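You operate a simulated robot arm through the tools that you are given. There is no shell and no other tool. Be economical: measure what you need, move in short steps, check, and stop when the job is done.

Carry out the task below with a simulated two-armed robot. There is one attempt and no reset: what you move stays moved.

TASK
Hold the measuring jug on the top of the packing desk steady with one hand and put the beige oxygen cell in it with the other.

Only the result counts: the job must be done as asked and must still hold three seconds after the hand-in. Knocking over, shifting, dropping, spilling or breaking anything else fails it.

THE ROBOT
Two 7-joint arms with two-finger parallel grippers on one trunk, on a base that drives. Base frame: it is fixed to the floor where the robot stands at the start and does not move with it; the origin is under the middle of the robot, x ahead of it, y to its left, z up. Readings come in mm, degrees, newtons and seconds.
The left shoulder is at the start at [60, 143, 964], the right one opposite. With the tool pointing down near the work surface each hand reaches from about 320 to 740 mm from the robot's upright axis, wherever it stands, measured 20 degrees to its own side. Payload 1.57 kg a hand.
The tool frame of a hand sits at the grasp point between the pads (the TCP): z along the fingers, y along the line on which they close. The tips reach 30 mm beyond it. The gripper opens to 110 mm. The fingers are 24 mm wide and 12 mm thick; the gripper's body (48 by 112 mm) begins 78 mm behind the TCP.
Orientation is told as [roll, pitch, yaw] about the base's x, y, z axes, in that order, counted from this pose: with the fingers straight down and closing along the base's y, the tool's x points along the base's -x, its y along +y and its z along -z.

THE INTERFACE
- The arms move only by the tool nudge_tool. It takes "left_plan", "right_plan" or both (then of equal length, played together; a hand with none holds still); each is a list of rows, each an object of numbers (a shift or turn left out is 0, a gripper value left out holds the last): "x", "y", "z": the shift along the base's x, y, z in mm; "rx", "ry", "rz": the turn, a rotation vector about the base's x, y, z in degrees. In form: [{"x": .., "y": .., "z": .., "rx": .., "ry": .., "rz": ..}, ...]. A call has 1 to 20 rows; each row is the pose to reach, as a shift and turn from the pose commanded when the call began. "left_hand" and "right_hand" are, for a hand that has rows, the finger opening in mm, from 0 to 110, set as the call begins (left out, the last holds). Rows are played at 5 a second. More than 50 mm and 8.6 degrees between two rows, or a gripper value outside its range, and nothing of the call is played. Where a pose cannot be reached the arm comes as near as it can. A force on the tool above 40 N (or 10 N above the force at the start of the call, whichever is more), or a blocked arm, ends the call early, and 0.2 s more pass. Each finger travels about 45 mm/s and halts on what it meets, pressing with about 37 N; the grip force reading is that of the motor and also rises with nothing between the fingers. The clock runs only during rows and for 0.2 s after the last one: add rows that repeat a pose to give the fingers time. It gives the time, the measured TCP pose, the force on the tool (base axes), the opening and the grip force at its end, in the units of the frame above (readings bear some noise), with the torque about the TCP (base axes, N m) and any sound that the robot's microphone picked up, and new pictures: "pictures" is both (left out), scene, wrist or none (wrist: the cameras of the hands that moved).
- Cameras (640 x 400 px; columns grow to the right, rows downward): "scene" is now at [47.4, -31, 1578.7]; the picture's right is [-0.35, -0.94, 0.00], its down [-0.66, 0.25, -0.71] and it looks along [0.66, -0.25, -0.71] (base axes); focal length 271 px, centre (320, 200). "left" rides on the left gripper at [70, -16, -141] in its tool frame; the picture's right is [0.23, 0.97, 0.00], its down [-0.85, 0.20, -0.48] and it looks along [-0.47, 0.11, 0.88] (tool axes); focal length 222 px, centre (320, 200). "right" rides on the right gripper at [70, 16, -141] in its tool frame; the picture's right is [-0.23, 0.97, 0.00], its down [-0.85, -0.20, -0.48] and it looks along [-0.47, -0.11, 0.88] (tool axes); focal length 222 px, centre (320, 200). There is no depth. A picture from a camera that has moved, and an enlarged one, comes with that camera's place and axes in the base frame and with its lens.
- lift_body(by): slides the trunk up (or, below 0, down) by that many mm; the arms and the scene camera ride with it, the base frame stays. It gives what a move gives, with no picture.
- drive_base(legs): drives the robot by 1 to 6 legs, each [ahead, left, turn to the left] in mm, mm and degrees, along the robot's own axes; the way and the turn of a leg run together, so that a leg with both is an arc; at most 1500 mm and 180 degrees a leg. The arms and the cameras ride along, it lands a little off, and it stops where it bumps. It gives what a move gives, and a new picture of the scene camera.
- head_to(pan, tilt): turns the head with the scene camera to pan (to the left, within 86 degrees either way) and tilt (down, from -29 to 69), counted from straight ahead of the robot. It gives what a move gives, and a new picture of the scene camera.
- close_up(camera, box): a new picture of the part [left, top, right, bottom] of that camera's present view, enlarged. No time passes.
- close_job(): hands the job in; it is judged then, once.

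Work in short steps. Places have to be worked out from the pictures, the camera data and where the tool is seen: move nearer, look again, correct. Check each grasp and each placing, and mend what went wrong. You have 120 turns and 260 pictures in all, those below and enlarged ones among them. Open the grippers and draw the arms clear of the work before you hand the job in, unless the task says otherwise; then end with one line.

The tools are called after "Emit:" as name(argument=value, ...) on one line, values as JSON. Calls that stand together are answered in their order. nudge_tool: Moves the arms, as the interface text tells. Its arguments: {"type":"object","properties":{"left_plan":{"type":"array"},"left_hand":{"type":"number"},"right_plan":{"type":"array"},"right_hand":{"type":"number"},"pictures":{"type":"string","enum":["both","scene","wrist","none"]}},"required":[]} The other tools are called the same way: lift_body (by) slides the trunk up or down; drive_base (legs) drives the base; head_to (pan, tilt) turns the head that bears the scene camera; close_up (camera, box) takes an enlarged picture of a part of a camera's view; close_job () hands the job in.

At the start:

```text
time: 0.0
left_eef_pos: [526.5, 80.6, 1119.0]
left_ee_rot: [0.0, -0.1, 0.0]
left_wrist_force: [0.2, 0.4, 0.5]
left_wrist_torque: [0.02, 0.02, 0.0]
left_opening: 110.1
left_grip_force: 0.2
right_eef_pos: [403.7, -284.9, 1133.2]
right_ee_rot: [-0.2, 0.1, 0.0]
right_wrist_force: [0.5, -0.4, -0.6]
right_wrist_torque: [-0.01, -0.02, 0.0]
right_opening: 110.1
right_grip_force: 0.0
trunk travel left (down, up): [-563.0, 27.0]
robot x, y, heading: [1.5, -1.4, 0.1]
head pan, tilt: [-20.6, 44.8]
```

scene: 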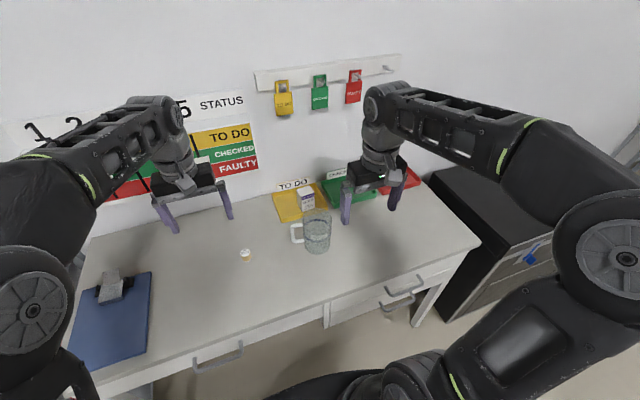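
right: 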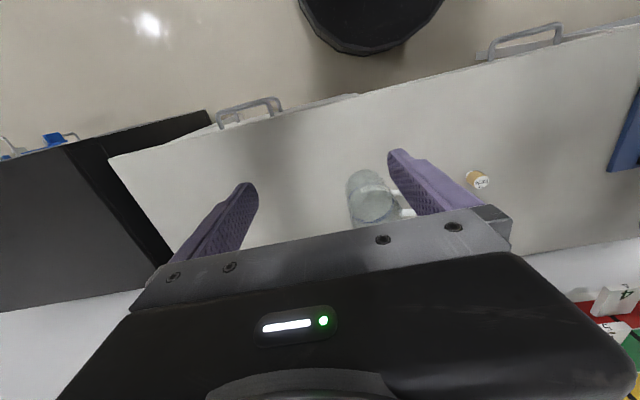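
left: 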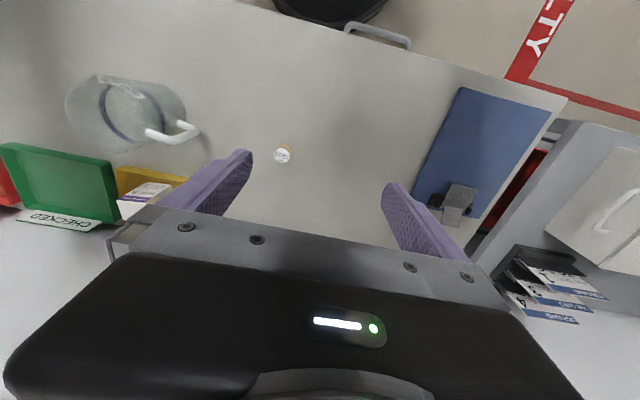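

I see a jug near (550,-210) and a small beige cylinder near (605,20); I'll enlarge both to check.

Emit:
close_up(camera="scene", box=[220, 170, 380, 270])

Emit:
close_up(camera="left", box=[40, 60, 320, 235])

Emit:
close_up(camera="right", box=[320, 130, 520, 255])

```text
4.00 times, centred on (300, 220) of scene
camera zoom: at [47.4, -31.0, 1578.7], right [-0.35, -0.94, 0.0], down [-0.66, 0.25, -0.71], along [0.66, -0.25, -0.71], focal length 1083 px, centre (400, 120)
```

zoom: 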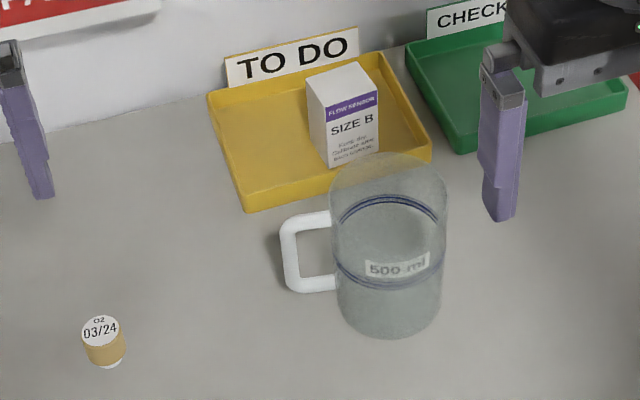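

```text
2.29 times, centred on (180, 148) of left
camera zoom: at [456.1, 64.4, 1260.2], right [-0.23, 0.97, 0.0], down [0.85, 0.2, 0.48], along [0.47, 0.11, -0.88], focal length 508 px, centre (640, 320)
```

zoom: 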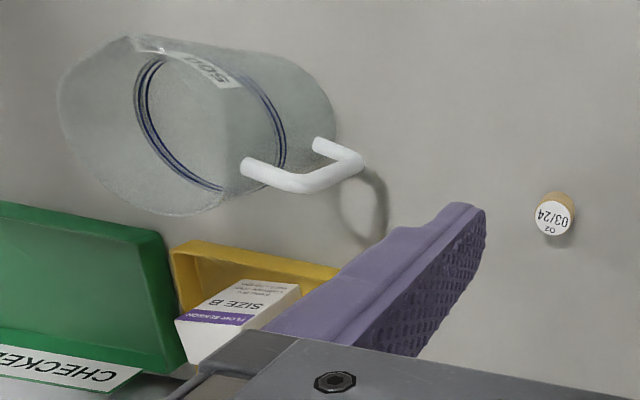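

```text
3.20 times, centred on (420, 192) of right
camera zoom: at [335.0, -268.1, 1274.0], right [0.23, 0.97, 0.0], down [0.86, -0.2, 0.48], along [0.46, -0.11, -0.88], focal length 711 px, centre (0, 224)
```

zoom: 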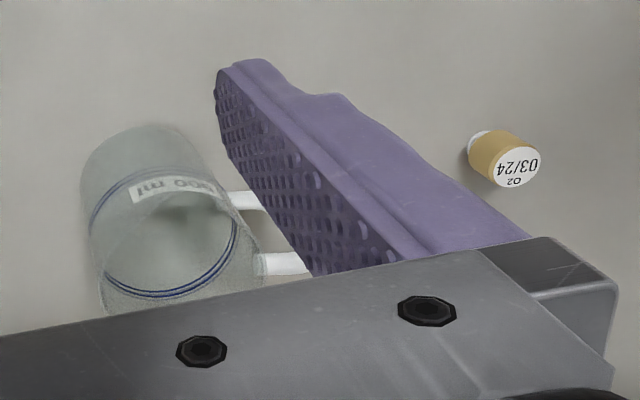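

The cell stands upright at about (600,23), ~33 mm across and ~40 tall. The jug is at about (564,-215), ~90 mm across and ~145 tall, with its handle toward +y. I plan to hold the jug's body from its right side with the right hand; first I shift the base right to centre the work.

Emit:
drive_base(legs=[[0, -100, 0]])

```text
time: 1.2
left_eef_pos: [526.6, -23.1, 1118.6]
left_ee_rot: [0.1, 0.0, 0.1]
left_wrist_force: [0.4, -1.0, -0.2]
left_wrist_torque: [0.05, -0.01, -0.01]
left_opening: 109.8
left_grip_force: 0.0
right_eef_pos: [405.4, -387.2, 1133.1]
right_ee_rot: [-0.1, 0.1, 0.0]
right_wrist_force: [-0.7, -0.7, 0.8]
right_wrist_torque: [0.03, -0.06, -0.07]
right_opening: 110.1
right_grip_force: 0.1
trunk travel left (down, up): [-563.0, 27.0]
robot x, y, heading: [2.6, -102.7, -0.2]
head pan, tilt: [-20.6, 44.8]
camera scene: at [47.4, -135.1, 1578.7], right [-0.35, -0.94, 0.0], down [-0.66, 0.25, -0.71], along [0.66, -0.25, -0.71], focal length 271 px, centre (320, 200)
```

scene: 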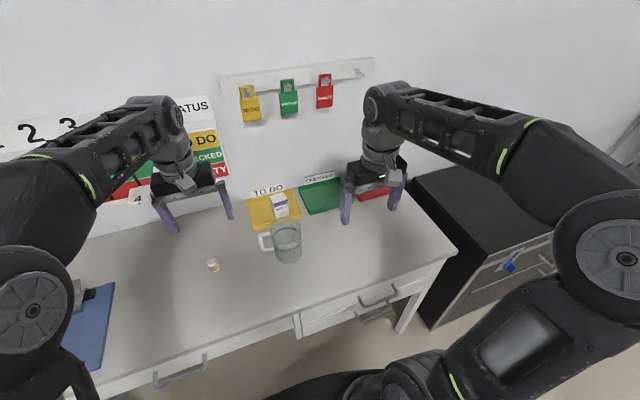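

Base moved. Now I tilt the right hand to point forward and 30° down, staying high, and take an enlarged look at the jug.

Emit:
nudge_tool(right_plan=[{"ry": -8}, {"ry": -16}, {"ry": -24}, {"ry": -32}, {"ry": -40}, {"ry": -48}, {"ry": -56}, {"ry": -60}, {"ry": -60}], pictures="none")

Emit:
close_up(camera="scene", box=[190, 190, 350, 290])

```text
time: 3.2
left_eef_pos: [526.3, -20.6, 1118.9]
left_ee_rot: [0.0, 0.0, -0.1]
left_wrist_force: [0.6, 1.1, 0.0]
left_wrist_torque: [0.01, 0.0, 0.02]
left_opening: 109.7
left_grip_force: 0.1
right_eef_pos: [431.0, -404.4, 1162.2]
right_ee_rot: [0.0, -59.9, 0.0]
right_wrist_force: [-0.4, -0.2, -0.8]
right_wrist_torque: [-0.01, -0.01, -0.01]
right_opening: 110.1
right_grip_force: 0.0
right hand out of reach, approached as far as the arm can: row 7, 8, 9
trunk travel left (down, up): [-563.0, 27.0]
robot x, y, heading: [-3.9, -105.2, 0.0]
head pan, tilt: [-20.6, 44.8]
```

```text
4.00 times, centred on (270, 240) of scene
camera zoom: at [47.5, -133.2, 1578.7], right [-0.35, -0.94, 0.0], down [-0.66, 0.25, -0.71], along [0.66, -0.25, -0.71], focal length 1083 px, centre (520, 40)
```

zoom: 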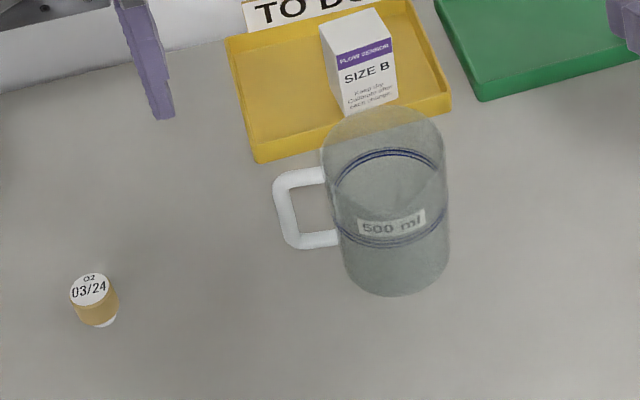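

Jug centre triangulates to about (571,-219), rim z≈936. Next I turn the right hand toward the left (heading 74°) and lower to a pre-approach spot right of the jug.

Emit:
nudge_tool(right_plan=[{"z": -20, "rz": 7.5}, {"z": -40, "rz": 15}, {"x": 10, "z": -60, "rz": 22.5}, {"x": 20, "z": -80, "rz": 30}, {"x": 35, "z": -100, "rz": 37.5}, {"x": 50, "z": -110, "rz": 45}, {"x": 65, "z": -120, "rz": 52.5}, {"x": 80, "z": -130, "rz": 60}, {"x": 95, "z": -140, "rz": 67}, {"x": 105, "z": -145, "rz": 74}, {"x": 105, "z": -145, "rz": 74}])

```text
time: 5.6
left_eef_pos: [525.7, -20.6, 1118.3]
left_ee_rot: [0.0, -0.1, 0.0]
left_wrist_force: [-0.2, -0.8, 0.3]
left_wrist_torque: [-0.02, 0.01, 0.02]
left_opening: 109.9
left_grip_force: 0.1
right_eef_pos: [536.5, -405.2, 1015.6]
right_ee_rot: [-0.2, -60.0, 74.1]
right_wrist_force: [0.1, -0.1, -0.3]
right_wrist_torque: [0.01, 0.04, 0.02]
right_opening: 109.7
right_grip_force: 0.0
trunk travel left (down, up): [-563.0, 27.0]
robot x, y, heading: [1.3, -101.0, -0.0]
head pan, tilt: [-20.6, 44.8]
camera scene: at [47.0, -133.3, 1578.8], right [-0.35, -0.94, 0.0], down [-0.66, 0.25, -0.71], along [0.66, -0.25, -0.71], focal length 271 px, centre (320, 200)
camera right: at [477.7, -552.2, 1024.5], right [-0.9, 0.38, 0.19], down [0.19, -0.04, 0.98], along [0.38, 0.92, -0.04], focal length 222 px, centre (320, 200)
```

scene: 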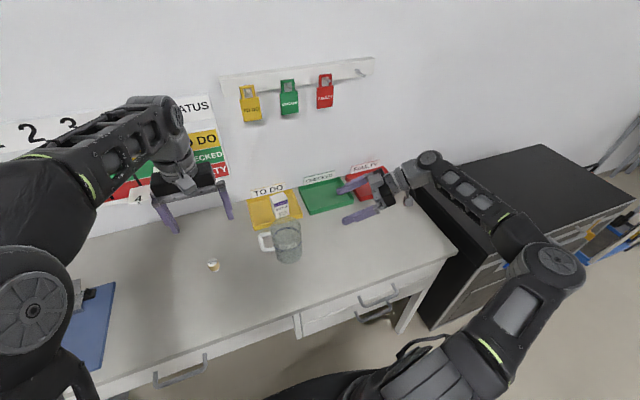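
right: 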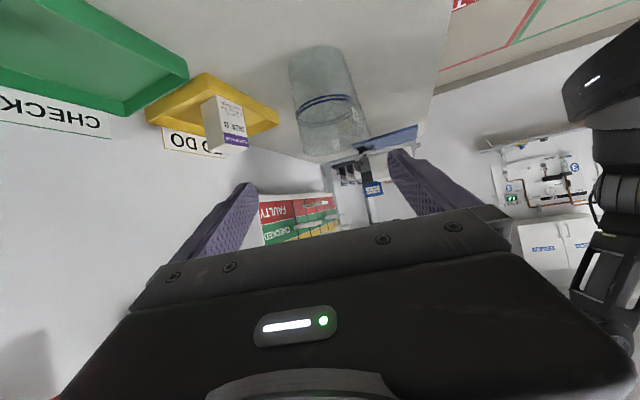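

The right camera agrees with the jug location. I move along the tool axis to stop with fingertips just short of the jug, then look.

Emit:
nudge_tool(right_plan=[{"x": -16, "y": 9, "z": -36}, {"x": -9, "y": 33, "z": -51}, {"x": -2, "y": 57, "z": -65}, {"x": 5, "y": 81, "z": -80}, {"x": 11.5, "y": 105, "z": -94.6}, {"x": 11.5, "y": 105, "z": -94.6}])

Emit:
close_up(camera="scene", box=[230, 170, 390, 270])

```text
time: 7.0
left_eef_pos: [525.9, -23.4, 1118.6]
left_ee_rot: [0.0, 0.0, 0.0]
left_wrist_force: [0.6, 0.6, -0.5]
left_wrist_torque: [-0.02, -0.02, 0.0]
left_opening: 110.0
left_grip_force: 0.0
right_eef_pos: [548.3, -301.2, 918.7]
right_ee_rot: [-0.2, -59.9, 74.0]
right_wrist_force: [0.1, 0.0, 0.6]
right_wrist_torque: [0.01, 0.02, 0.02]
right_opening: 110.0
right_grip_force: 0.0
trunk travel left (down, up): [-563.0, 27.0]
robot x, y, heading: [0.6, -106.2, -0.1]
head pan, tilt: [-20.6, 44.8]
camera scene: at [47.2, -133.4, 1578.7], right [-0.35, -0.94, 0.0], down [-0.66, 0.25, -0.71], along [0.66, -0.25, -0.71], focal length 271 px, centre (320, 200)
camera right: at [486.7, -448.4, 928.8], right [-0.9, 0.38, 0.2], down [0.19, -0.04, 0.98], along [0.38, 0.92, -0.04], focal length 222 px, centre (320, 200)
```

scene: 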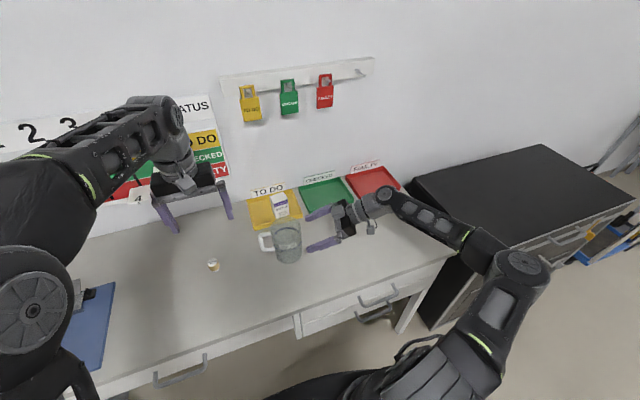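
right: 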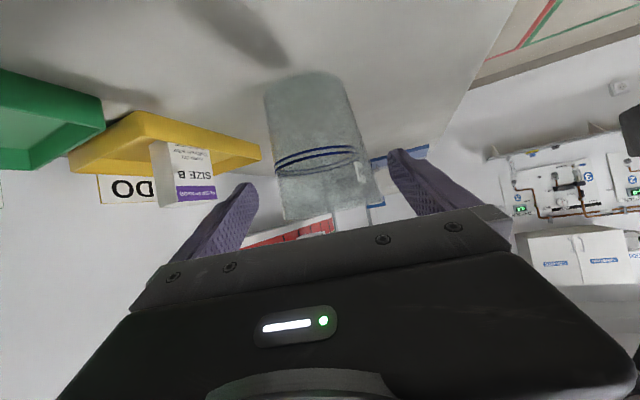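

```text
4.00 times, centred on (310, 220) of scene
camera zoom: at [47.2, -133.4, 1578.7], right [-0.35, -0.94, 0.0], down [-0.66, 0.25, -0.71], along [0.66, -0.25, -0.71], focal length 1083 px, centre (360, 120)
```

zoom: 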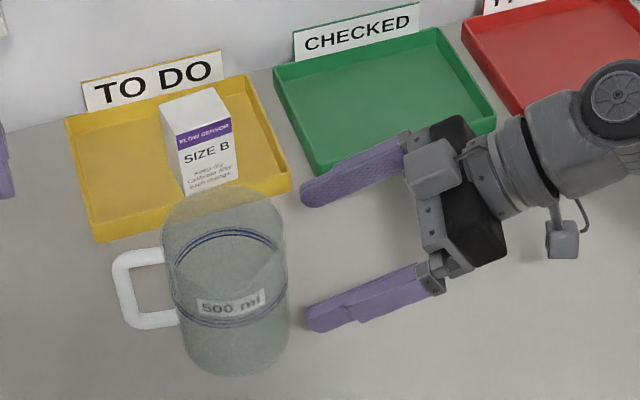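

Fingers are aligned with the jug on both sides. I advance along the tool axis so that the jug comes between the pads.

Emit:
nudge_tool(right_plan=[{"x": 5.5, "y": 19.5, "z": -11}, {"x": 11, "y": 39, "z": -22}, {"x": 16, "y": 58, "z": -33}, {"x": 21.5, "y": 77, "z": -44}, {"x": 21.5, "y": 77, "z": -44}])

Emit:
close_up(camera="scene", box=[230, 190, 358, 270])

```text
time: 8.2
left_eef_pos: [525.1, -23.1, 1118.7]
left_ee_rot: [0.0, 0.0, 0.0]
left_wrist_force: [-0.8, -0.1, -0.1]
left_wrist_torque: [-0.01, 0.01, 0.05]
left_opening: 110.3
left_grip_force: 0.0
right_eef_pos: [570.5, -222.1, 876.5]
right_ee_rot: [-0.1, -59.9, 73.9]
right_wrist_force: [0.6, 0.3, 0.2]
right_wrist_torque: [0.0, 0.03, -0.03]
right_opening: 110.1
right_grip_force: 0.0
trunk travel left (down, up): [-563.0, 27.0]
robot x, y, heading: [-4.3, -103.0, -0.1]
head pan, tilt: [-20.6, 44.8]
camera scene: at [47.3, -133.4, 1578.7], right [-0.35, -0.94, 0.0], down [-0.66, 0.25, -0.71], along [0.66, -0.25, -0.71], focal length 271 px, centre (320, 200)
camera right: at [511.8, -369.0, 886.1], right [-0.9, 0.38, 0.2], down [0.19, -0.04, 0.98], along [0.38, 0.92, -0.04], focal length 222 px, centre (320, 200)
```

scene: 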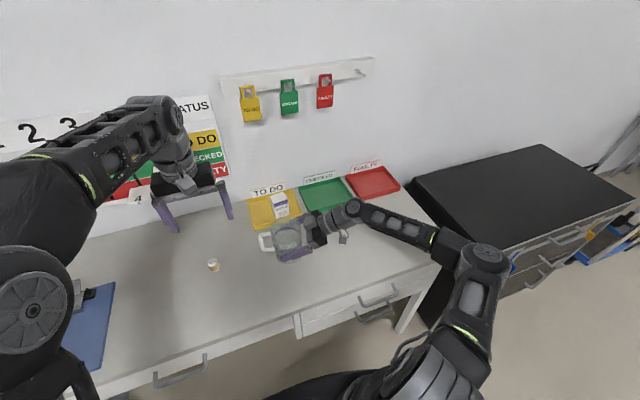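
right: 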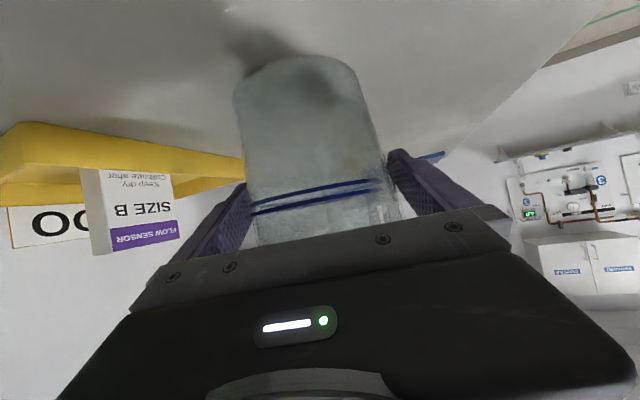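

```text
5.00 times, centred on (294, 230) of scene
camera zoom: at [47.3, -133.4, 1578.7], right [-0.35, -0.94, 0.0], down [-0.66, 0.25, -0.71], along [0.66, -0.25, -0.71], focal length 1354 px, centre (450, 50)
```

zoom: 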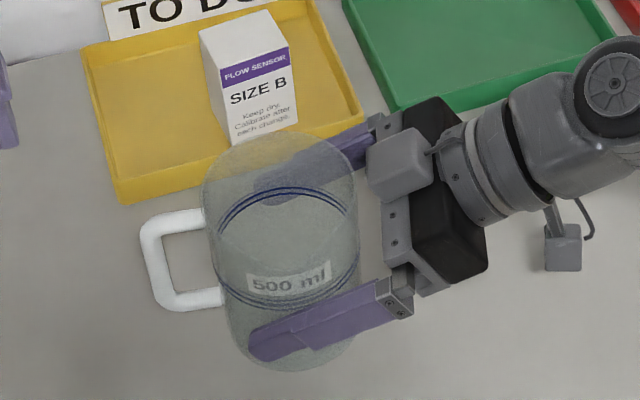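

The jug sits between the pads without contact force. I close in a small step first to check centring.

Emit:
nudge_tool(right_plan=[{}, {}, {}], right_hand=94)

Emit:
close_up(camera="right", box=[180, 40, 460, 215])

```text
time: 9.0
left_eef_pos: [526.7, -21.9, 1118.1]
left_ee_rot: [0.0, 0.0, 0.1]
left_wrist_force: [0.5, -0.2, 0.5]
left_wrist_torque: [-0.04, 0.02, -0.02]
left_opening: 110.2
left_grip_force: 0.0
right_eef_pos: [571.9, -222.1, 876.6]
right_ee_rot: [0.0, -59.8, 74.0]
right_wrist_force: [-0.6, 0.3, 0.0]
right_wrist_torque: [-0.02, 0.02, 0.0]
right_opening: 94.2
right_grip_force: 0.3
trunk travel left (down, up): [-563.0, 27.0]
robot x, y, heading: [-1.3, -104.7, 0.0]
head pan, tilt: [-20.6, 44.8]
camera scene: at [47.5, -133.3, 1578.7], right [-0.35, -0.94, 0.0], down [-0.66, 0.25, -0.71], along [0.66, -0.25, -0.71], focal length 271 px, centre (320, 200)
camera right: at [511.8, -369.1, 886.2], right [-0.9, 0.38, 0.2], down [0.19, -0.04, 0.98], along [0.38, 0.92, -0.04], focal length 222 px, centre (320, 200)
```

scene: 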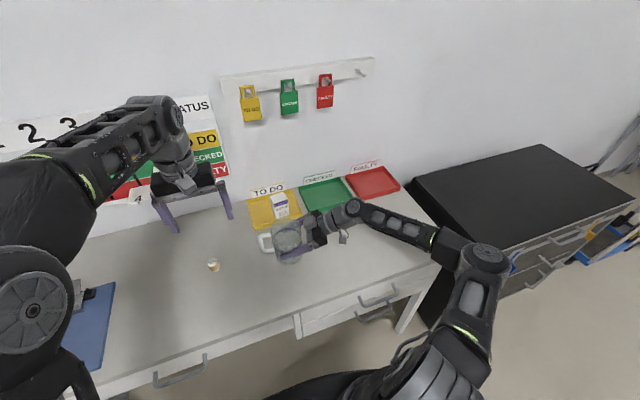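
right: 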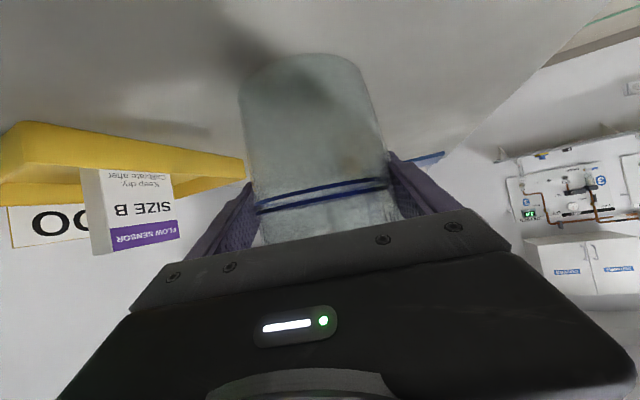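

```text
2.29 times, centred on (320, 128) of right
camera zoom: at [511.8, -369.1, 886.2], right [-0.9, 0.38, 0.2], down [0.19, -0.04, 0.98], along [0.38, 0.92, -0.04], focal length 508 px, centre (320, 366)
```

zoom: 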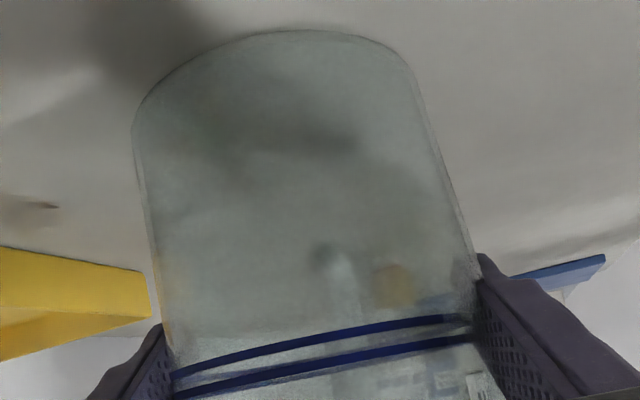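

The pads are within a couple of mm of the jug on both sides. I close for a firm hold.

Emit:
nudge_tool(right_plan=[{}, {}, {}], right_hand=82, pictures="wrist")

Emit:
close_up(camera="scene", box=[190, 190, 350, 290])

```text
time: 9.8
left_eef_pos: [526.8, -21.0, 1119.0]
left_ee_rot: [0.0, 0.1, 0.0]
left_wrist_force: [0.0, 0.1, 0.0]
left_wrist_torque: [-0.01, -0.01, 0.0]
left_opening: 109.9
left_grip_force: 0.0
right_eef_pos: [571.0, -221.9, 876.5]
right_ee_rot: [-0.1, -59.9, 74.0]
right_wrist_force: [0.1, 0.2, 1.2]
right_wrist_torque: [0.01, 0.03, -0.03]
right_opening: 93.2
right_grip_force: 37.0
trunk travel left (down, up): [-563.0, 27.0]
robot x, y, heading: [0.8, -100.4, 0.1]
head pan, tilt: [-20.6, 44.8]
camera right: at [511.8, -369.1, 886.3], right [-0.9, 0.38, 0.2], down [0.19, -0.04, 0.98], along [0.38, 0.92, -0.04], focal length 222 px, centre (320, 200)
```

right: 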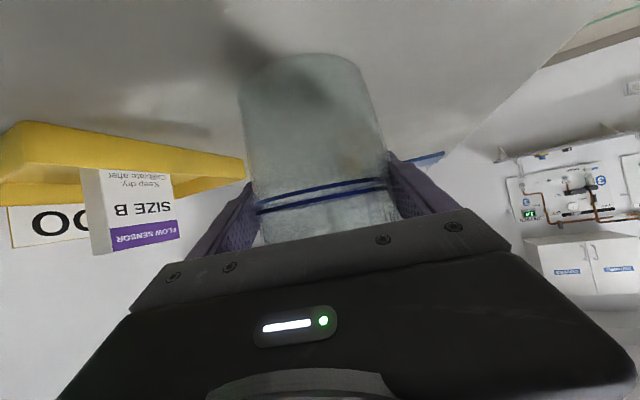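

```text
4.00 times, centred on (270, 240) of scene
camera zoom: at [47.4, -133.3, 1578.7], right [-0.35, -0.94, 0.0], down [-0.66, 0.25, -0.71], along [0.66, -0.25, -0.71], focal length 1083 px, centre (520, 40)
```

zoom: 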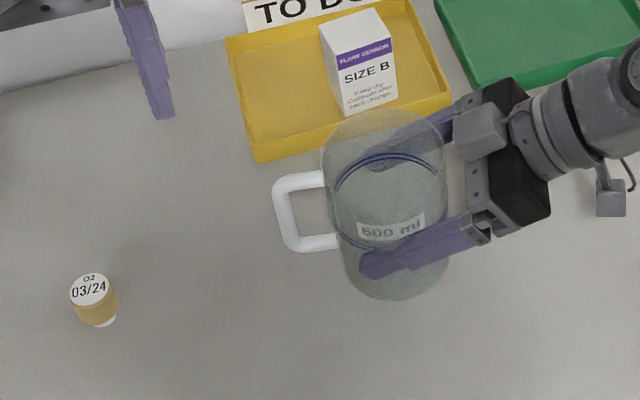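

The jug is firmly held (93 mm, 37 N). Now the left hand goes above the cell at about (598,22) for a look.

Emit:
nudge_tool(left_plan=[{"x": 18, "y": 11, "z": -40}, {"x": 36, "y": 22, "z": -80}, {"x": 54, "y": 33, "z": -120}, {"x": 71, "y": 44, "z": -159}, {"x": 71, "y": 44, "z": -159}], left_hand=80)

Emit:
close_up(camera="left", box=[220, 90, 420, 215])

Emit:
close_up(camera="scene", box=[150, 190, 310, 290])

```text
time: 11.0
left_eef_pos: [597.2, 23.1, 959.8]
left_ee_rot: [-0.1, -0.2, 0.0]
left_wrist_force: [-0.7, -0.3, 0.4]
left_wrist_torque: [-0.01, 0.0, -0.01]
left_opening: 79.8
left_grip_force: 0.0
right_eef_pos: [570.0, -220.8, 877.0]
right_ee_rot: [0.0, -59.8, 73.9]
right_wrist_force: [-0.8, -1.3, 2.0]
right_wrist_torque: [-0.02, -0.05, 0.01]
right_opening: 92.9
right_grip_force: 37.1
trunk travel left (down, up): [-563.0, 27.0]
robot x, y, heading: [-0.4, -103.8, -0.1]
head pan, tilt: [-20.6, 44.8]
camera scene: at [47.2, -133.4, 1578.7], right [-0.35, -0.94, 0.0], down [-0.66, 0.25, -0.71], along [0.66, -0.25, -0.71], focal length 271 px, centre (320, 200)
camera left: at [527.3, 7.3, 1102.1], right [-0.23, 0.97, 0.0], down [0.85, 0.2, 0.48], along [0.47, 0.11, -0.88], focal length 222 px, centre (320, 200)
```

scene: 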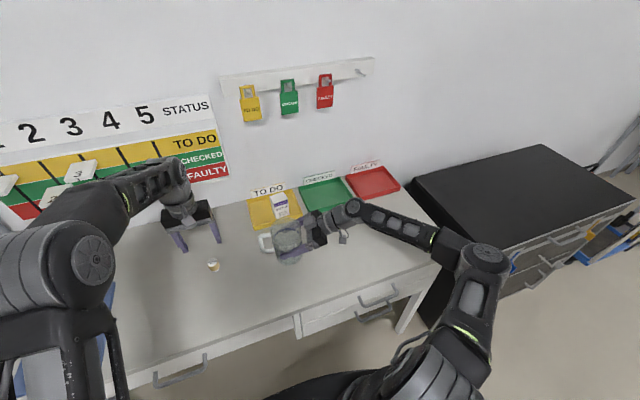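
left: 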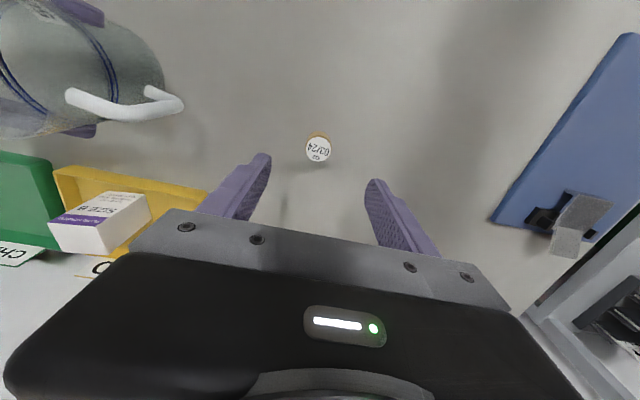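

```text
3.20 times, centred on (320, 152) of left
camera zoom: at [527.3, 7.3, 1102.1], right [-0.23, 0.97, 0.0], down [0.85, 0.2, 0.48], along [0.47, 0.11, -0.88], focal length 711 px, centre (320, 352)
```

zoom: 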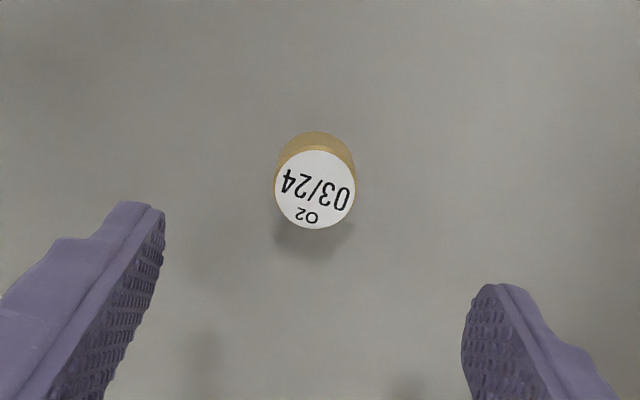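

```text
4.00 times, centred on (230, 240) of scene
camera zoom: at [47.2, -133.4, 1578.7], right [-0.35, -0.94, 0.0], down [-0.66, 0.25, -0.71], along [0.66, -0.25, -0.71], focal length 1083 px, centre (680, 40)
```

zoom: 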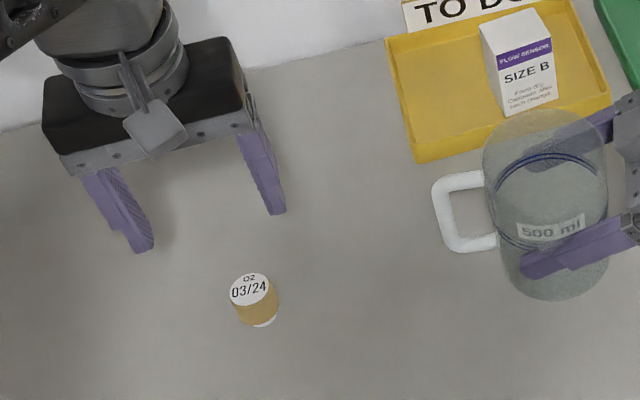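

The left camera puts the cell at about (600,22.5), 30 mm across, nearly under the TCP. I descend to grip its upper part (tips at ~z 818).

Emit:
nudge_tool(left_plan=[{"x": 3, "z": -35}, {"x": 3, "z": -70}, {"x": 3, "z": -95}, {"x": 3, "z": -112}, {"x": 3, "z": -112}], left_hand=64, pictures="wrist")

Emit:
close_up(camera="scene", box=[170, 220, 266, 280])

```text
time: 12.2
left_eef_pos: [603.7, 23.2, 846.9]
left_ee_rot: [0.0, 0.0, 0.0]
left_wrist_force: [0.2, 1.2, 0.5]
left_wrist_torque: [0.01, 0.0, 0.01]
left_opening: 63.6
left_grip_force: 0.1
right_eef_pos: [570.8, -221.2, 876.4]
right_ee_rot: [-0.3, -60.0, 73.9]
right_wrist_force: [-0.4, 0.0, 0.5]
right_wrist_torque: [0.0, -0.03, -0.02]
right_opening: 92.7
right_grip_force: 36.7
trunk travel left (down, up): [-563.0, 27.0]
robot x, y, heading: [1.3, -101.4, -0.0]
head pan, tilt: [-20.6, 44.8]
camera left: at [532.9, 6.9, 989.2], right [-0.23, 0.97, 0.0], down [0.86, 0.2, 0.48], along [0.47, 0.11, -0.88], focal length 222 px, centre (320, 200)
```

left: 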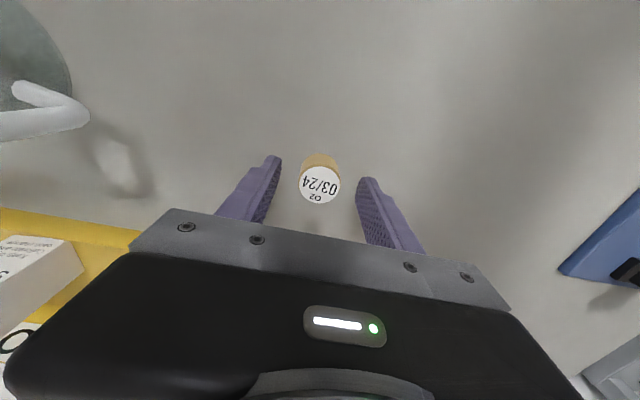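

```text
6.67 times, centred on (218, 250) of scene
camera zoom: at [47.4, -133.3, 1578.7], right [-0.35, -0.94, 0.0], down [-0.66, 0.25, -0.71], along [0.66, -0.25, -0.71], focal length 1805 px, centre (1000, -133)
```

zoom: 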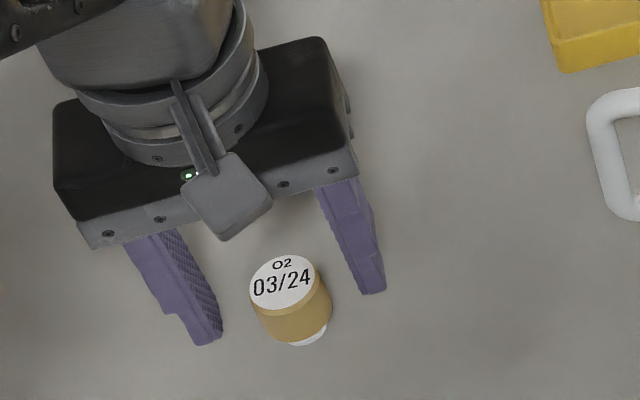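

The cell is between the pads. I nudge 2 mm toward the robot and close.

Emit:
nudge_tool(left_plan=[{"x": -2}, {"x": -2}, {"x": -2}, {"x": -2}], left_hand=24, pictures="wrist")

Emit:
close_up(camera="scene", box=[170, 220, 266, 280])

```text
time: 13.2
left_eef_pos: [598.7, 23.7, 847.9]
left_ee_rot: [0.1, 0.0, 0.0]
left_wrist_force: [-0.7, 0.0, 1.0]
left_wrist_torque: [-0.04, -0.03, -0.05]
left_opening: 30.3
left_grip_force: 31.9
right_eef_pos: [570.9, -220.8, 876.4]
right_ee_rot: [0.0, -60.0, 74.0]
right_wrist_force: [-0.3, 0.8, 1.4]
right_wrist_torque: [0.03, -0.05, 0.01]
right_opening: 92.9
right_grip_force: 36.8
trunk travel left (down, up): [-563.0, 27.0]
robot x, y, heading: [4.0, -104.1, -0.1]
head pan, tilt: [-20.6, 44.8]
camera left: at [529.9, 6.2, 990.3], right [-0.23, 0.97, 0.0], down [0.85, 0.2, 0.48], along [0.47, 0.11, -0.88], focal length 222 px, centre (320, 200)
```

left: 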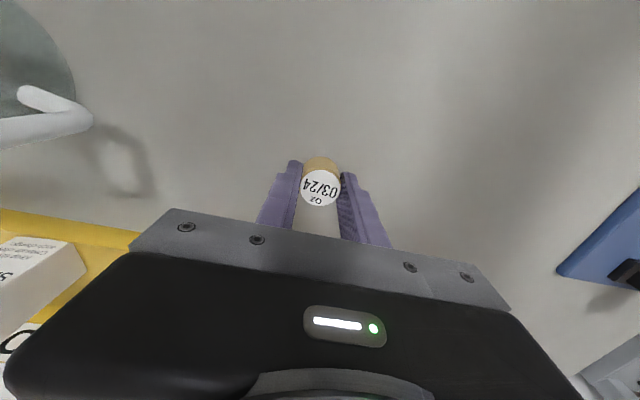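

```text
6.67 times, centred on (218, 250) of scene
camera zoom: at [47.4, -133.3, 1578.8], right [-0.35, -0.94, 0.0], down [-0.66, 0.25, -0.71], along [0.66, -0.25, -0.71], focal length 1805 px, centre (1000, -133)
```

zoom: 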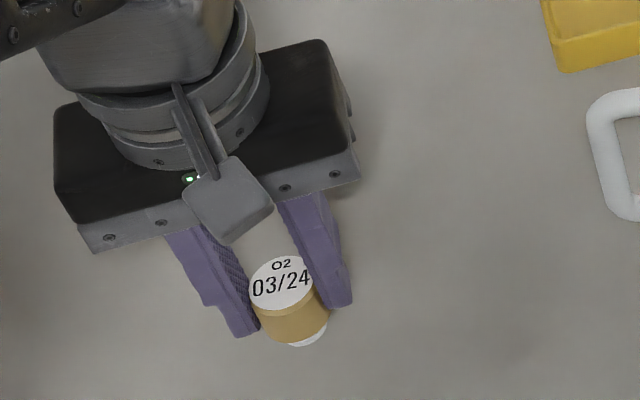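

Cell gripped (30.3 mm, 32 N). I lift it, and turn the left hand by -90° so its body's narrow side will face the right hand over the jug.

Emit:
nudge_tool(left_plan=[{"z": 30}, {"z": 70}, {"z": 110}, {"z": 150}, {"z": 190}, {"z": 200, "rz": -8}, {"z": 200, "rz": -16}, {"z": 200, "rz": -24}, {"z": 200, "rz": -32}, {"z": 200, "rz": -40}, {"z": 200, "rz": -48}, {"z": 200, "rz": -56}, {"z": 200, "rz": -64}, {"z": 200, "rz": -72}, {"z": 200, "rz": -80}, {"z": 200, "rz": -86}, {"z": 200, "rz": -90}, {"z": 200, "rz": -90}])

```text
time: 17.0
left_eef_pos: [597.4, 22.2, 1047.1]
left_ee_rot: [0.0, 0.0, -90.1]
left_wrist_force: [-0.6, -0.1, -1.1]
left_wrist_torque: [0.03, -0.02, 0.02]
left_opening: 30.1
left_grip_force: 37.0
right_eef_pos: [571.9, -221.4, 876.9]
right_ee_rot: [-0.1, -59.9, 73.9]
right_wrist_force: [0.2, -0.4, 0.2]
right_wrist_torque: [-0.01, -0.04, -0.03]
right_opening: 93.1
right_grip_force: 37.1
trunk travel left (down, up): [-563.0, 27.0]
robot x, y, heading: [0.7, -104.0, 0.1]
head pan, tilt: [-20.6, 44.8]
camera scene: at [47.5, -133.3, 1578.7], right [-0.35, -0.94, 0.0], down [-0.66, 0.25, -0.71], along [0.66, -0.25, -0.71], focal length 271 px, centre (320, 200)
camera left: at [581.7, 92.2, 1189.0], right [0.97, 0.23, 0.0], down [0.2, -0.86, 0.48], along [0.11, -0.47, -0.88], focal length 222 px, centre (320, 200)
```

scene: 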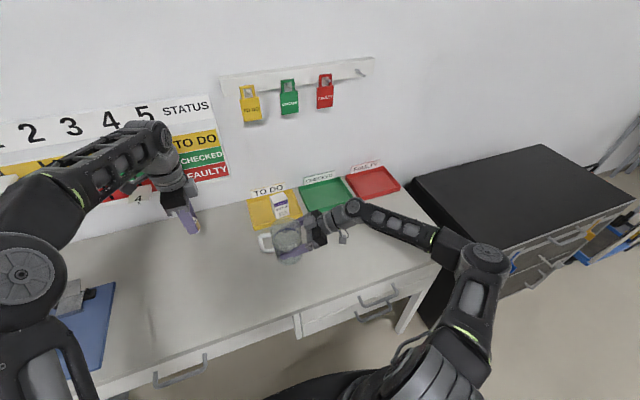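
left: 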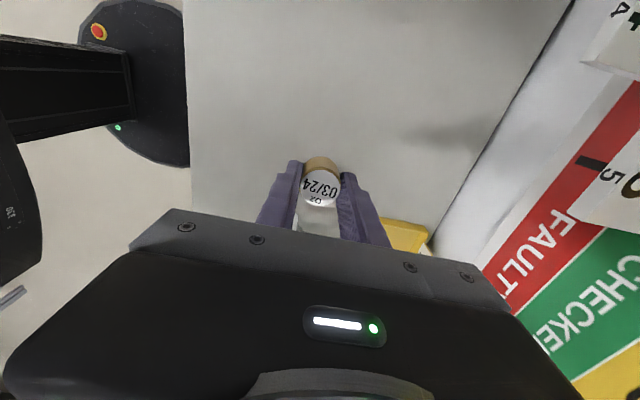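

Cell is held securely. Carry it above the jug at z≈1047 (cell bottom ~1000, rim ~936), going to (571,-219).

Emit:
nudge_tool(left_plan=[{"x": -4, "y": -40}, {"x": -8, "y": -80}, {"x": -13, "y": -120}, {"x": -18, "y": -160}, {"x": -23, "y": -200}, {"x": -27, "y": -241}, {"x": -27, "y": -241}])

Emit:
close_up(camera="scene", box=[220, 160, 380, 260])

Emit:
close_up(camera="left", box=[220, 90, 420, 215])

```text
time: 18.6
left_eef_pos: [578.9, -165.7, 1047.8]
left_ee_rot: [0.4, -0.1, -90.1]
left_wrist_force: [-0.1, -0.1, -0.5]
left_wrist_torque: [-0.03, 0.04, -0.02]
left_opening: 29.8
left_grip_force: 37.2
left hand out of reach, approached as far as the arm can: row 5, 6, 7
right_eef_pos: [570.8, -222.1, 876.8]
right_ee_rot: [-0.1, -59.8, 74.0]
right_wrist_force: [0.0, 0.5, 1.2]
right_wrist_torque: [-0.03, -0.05, -0.03]
right_opening: 92.9
right_grip_force: 36.9
trunk travel left (down, up): [-563.0, 27.0]
robot x, y, heading: [-1.7, -101.7, -0.3]
head pan, tilt: [-20.6, 44.8]
camera scene: at [47.4, -133.2, 1578.7], right [-0.35, -0.94, 0.0], down [-0.66, 0.25, -0.71], along [0.66, -0.25, -0.71], focal length 271 px, centre (320, 200)
camera left: at [561.7, -96.7, 1188.8], right [0.97, 0.23, 0.0], down [0.2, -0.85, 0.48], along [0.11, -0.47, -0.88], focal length 222 px, centre (320, 200)
```

scene: 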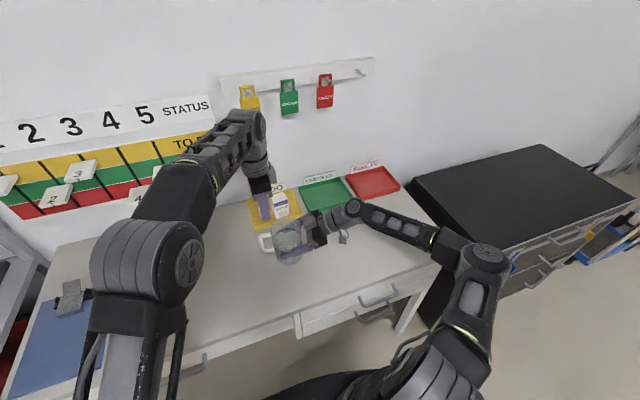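
left: 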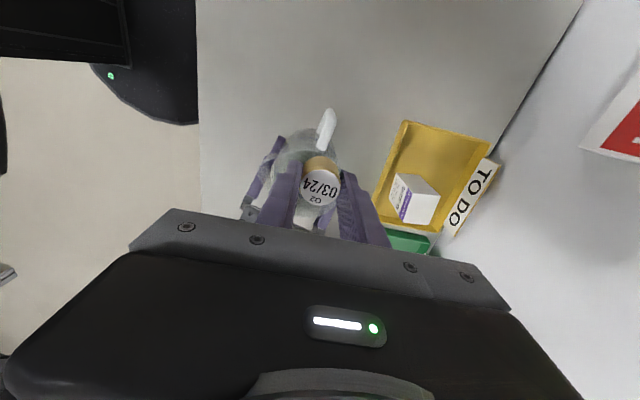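

```text
4.00 times, centred on (300, 210) of scene
camera zoom: at [47.4, -133.2, 1578.7], right [-0.35, -0.94, 0.0], down [-0.66, 0.25, -0.71], along [0.66, -0.25, -0.71], focal length 1083 px, centre (400, 160)
```

zoom: 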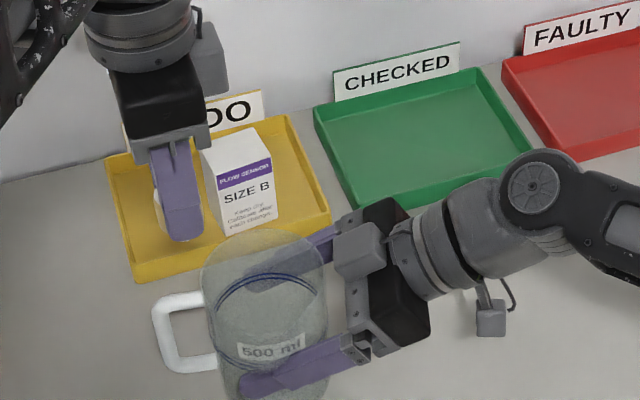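

```text
3.20 times, centred on (320, 152) of left
camera zoom: at [561.7, -96.7, 1188.8], right [0.97, 0.23, 0.0], down [0.2, -0.85, 0.48], along [0.11, -0.47, -0.88], focal length 711 px, centre (320, 352)
```

zoom: 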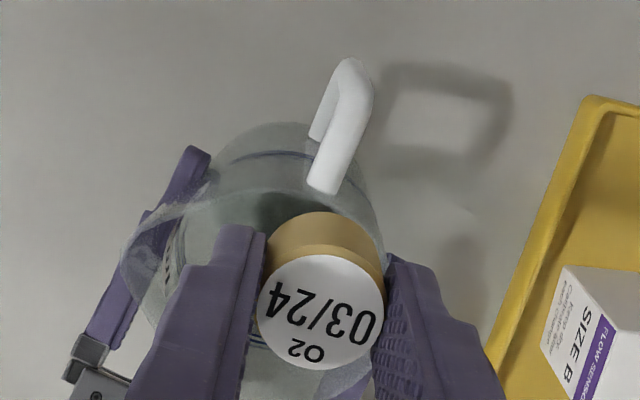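

The left hand can't reach further at yaw -90°. I turn it back to yaw 0 here, then continue to above the jug.

Emit:
nudge_tool(left_plan=[{"rz": 8}, {"rz": 16}, {"rz": 24}, {"rz": 32}, {"rz": 40}, {"rz": 48}, {"rz": 56}, {"rz": 64}, {"rz": 72}, {"rz": 80}, {"rz": 86, "y": -10}, {"rz": 90, "x": -4, "y": -25}, {"rz": 90, "x": -8, "y": -40}, {"rz": 90, "x": -8, "y": -53}, {"rz": 90, "x": -8, "y": -53}])

Emit:
close_up(camera="scene", box=[220, 160, 380, 260])

Emit:
close_up(camera="left", box=[220, 90, 420, 215])

```text
time: 21.8
left_eef_pos: [548.6, -219.3, 1042.1]
left_ee_rot: [-0.1, -0.2, -2.0]
left_wrist_force: [0.0, 0.2, -0.4]
left_wrist_torque: [0.04, -0.03, 0.01]
left_opening: 30.0
left_grip_force: 36.9
left hand out of reach, approached as far as the arm can: row 6, 11, 12, 13, 14, 15
right_eef_pos: [570.6, -222.2, 876.3]
right_ee_rot: [-0.2, -60.0, 74.0]
right_wrist_force: [-1.2, 0.3, 1.6]
right_wrist_torque: [-0.05, -0.03, -0.05]
right_opening: 93.0
right_grip_force: 36.9
trunk travel left (down, up): [-563.0, 27.0]
robot x, y, heading: [2.1, -102.9, 0.1]
head pan, tilt: [-20.6, 44.8]
camera scene: at [46.5, -133.9, 1578.7], right [-0.35, -0.94, 0.0], down [-0.66, 0.25, -0.71], along [0.66, -0.25, -0.7], focal length 271 px, centre (320, 200)
camera left: at [477.9, -233.2, 1184.5], right [-0.19, 0.98, 0.0], down [0.86, 0.17, 0.48], along [0.47, 0.09, -0.88], focal length 222 px, centre (320, 200)
```

scene: 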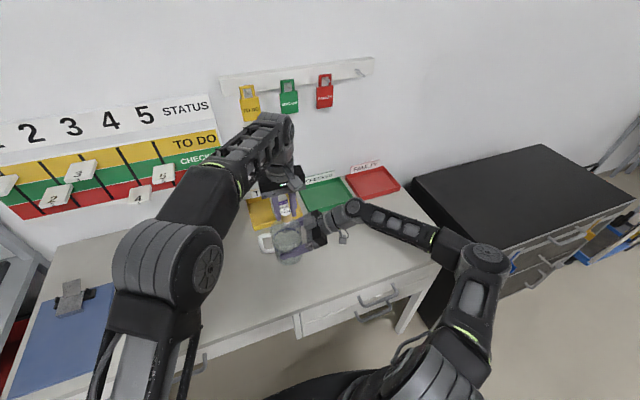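
left: 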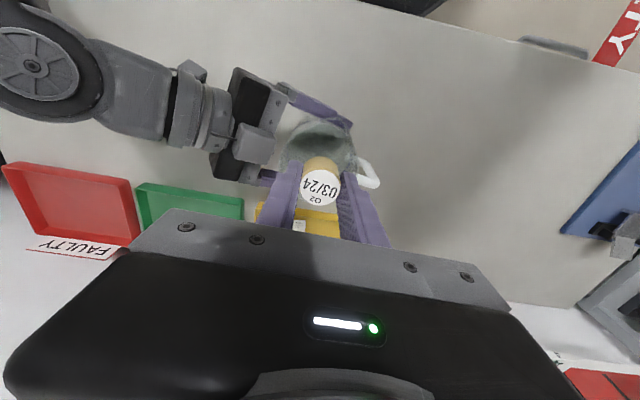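

```text
4.00 times, centred on (300, 210) of scene
camera zoom: at [46.5, -133.9, 1578.7], right [-0.35, -0.94, 0.0], down [-0.66, 0.25, -0.71], along [0.66, -0.25, -0.7], focal length 1083 px, centre (400, 160)
```

zoom: 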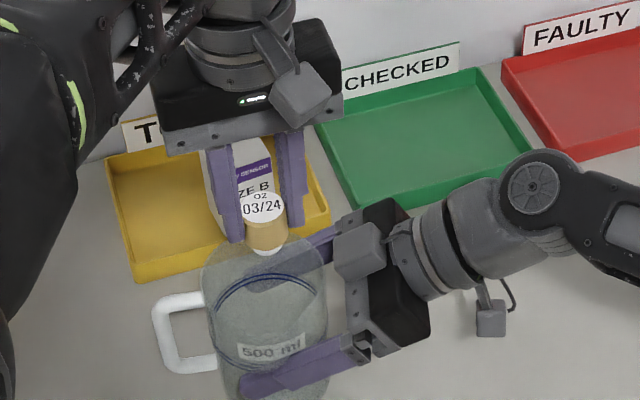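

```text
3.20 times, centred on (320, 152) of left
camera zoom: at [477.9, -233.2, 1184.5], right [-0.19, 0.98, 0.0], down [0.86, 0.17, 0.48], along [0.47, 0.09, -0.88], focal length 711 px, centre (320, 352)
```

zoom: 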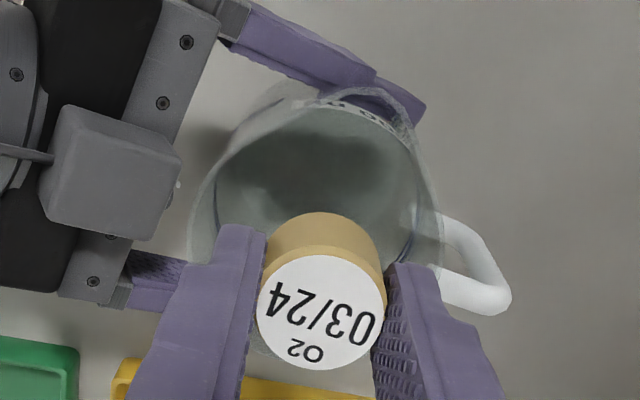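

The left hand stopped ~22 mm short in x at this height; lower it should reach. I lower to z≈1000 (cell bottom ~953, above the rim) while shifting x by +22.

Emit:
nudge_tool(left_plan=[{"x": 4, "z": -12}, {"x": 10, "z": -24}, {"x": 16, "z": -36}, {"x": 22, "y": 4, "z": -42}, {"x": 22, "y": 4, "z": -42}])

Emit:
close_up(camera="scene", box=[220, 160, 380, 260])

Emit:
close_up(camera="left", box=[220, 90, 420, 215])

```text
time: 23.0
left_eef_pos: [573.2, -212.6, 998.2]
left_ee_rot: [0.0, 0.1, -0.1]
left_wrist_force: [0.9, 0.4, -0.9]
left_wrist_torque: [0.01, -0.01, 0.0]
left_opening: 30.0
left_grip_force: 37.4
right_eef_pos: [570.9, -222.0, 875.8]
right_ee_rot: [-0.1, -59.9, 74.0]
right_wrist_force: [0.5, 0.6, 1.1]
right_wrist_torque: [0.01, -0.06, 0.01]
right_opening: 92.8
right_grip_force: 36.5
trunk travel left (down, up): [-563.0, 27.0]
robot x, y, heading: [-0.4, -102.9, 0.1]
head pan, tilt: [-20.6, 44.8]
camera scene: at [47.5, -133.4, 1578.7], right [-0.35, -0.94, 0.0], down [-0.66, 0.25, -0.71], along [0.66, -0.25, -0.71], focal length 271 px, centre (320, 200)
camera left: at [502.5, -230.0, 1140.7], right [-0.23, 0.97, 0.0], down [0.85, 0.2, 0.48], along [0.47, 0.11, -0.88], focal length 222 px, centre (320, 200)
```

scene: 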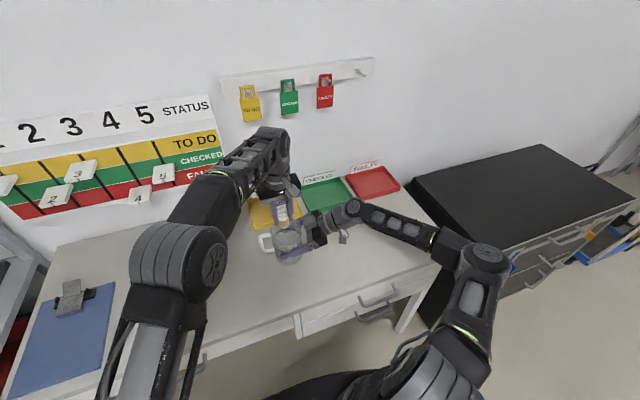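
left: 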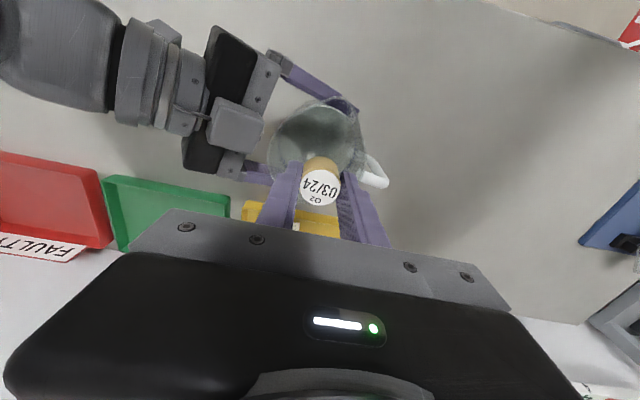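

```text
4.00 times, centred on (300, 210) of scene
camera zoom: at [47.5, -133.4, 1578.7], right [-0.35, -0.94, 0.0], down [-0.66, 0.25, -0.71], along [0.66, -0.25, -0.71], focal length 1083 px, centre (400, 160)
```

zoom: 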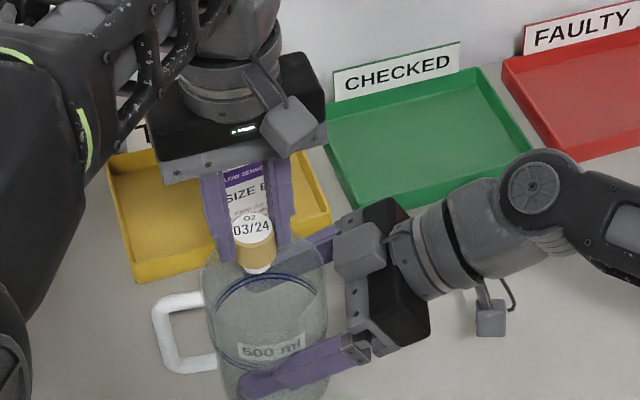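

```text
3.20 times, centred on (320, 152) of left
camera zoom: at [502.5, -230.0, 1140.7], right [-0.23, 0.97, 0.0], down [0.85, 0.2, 0.48], along [0.47, 0.11, -0.88], focal length 711 px, centre (320, 352)
```

zoom: 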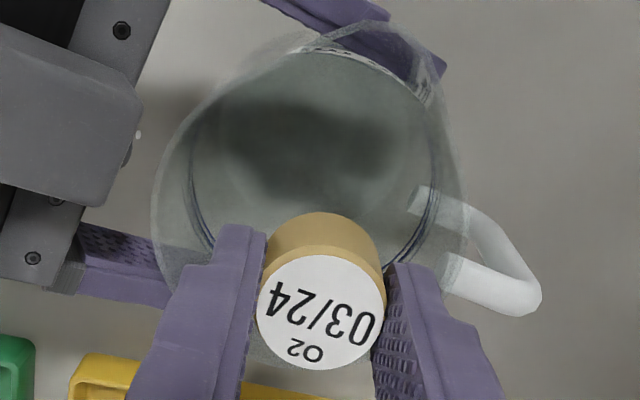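

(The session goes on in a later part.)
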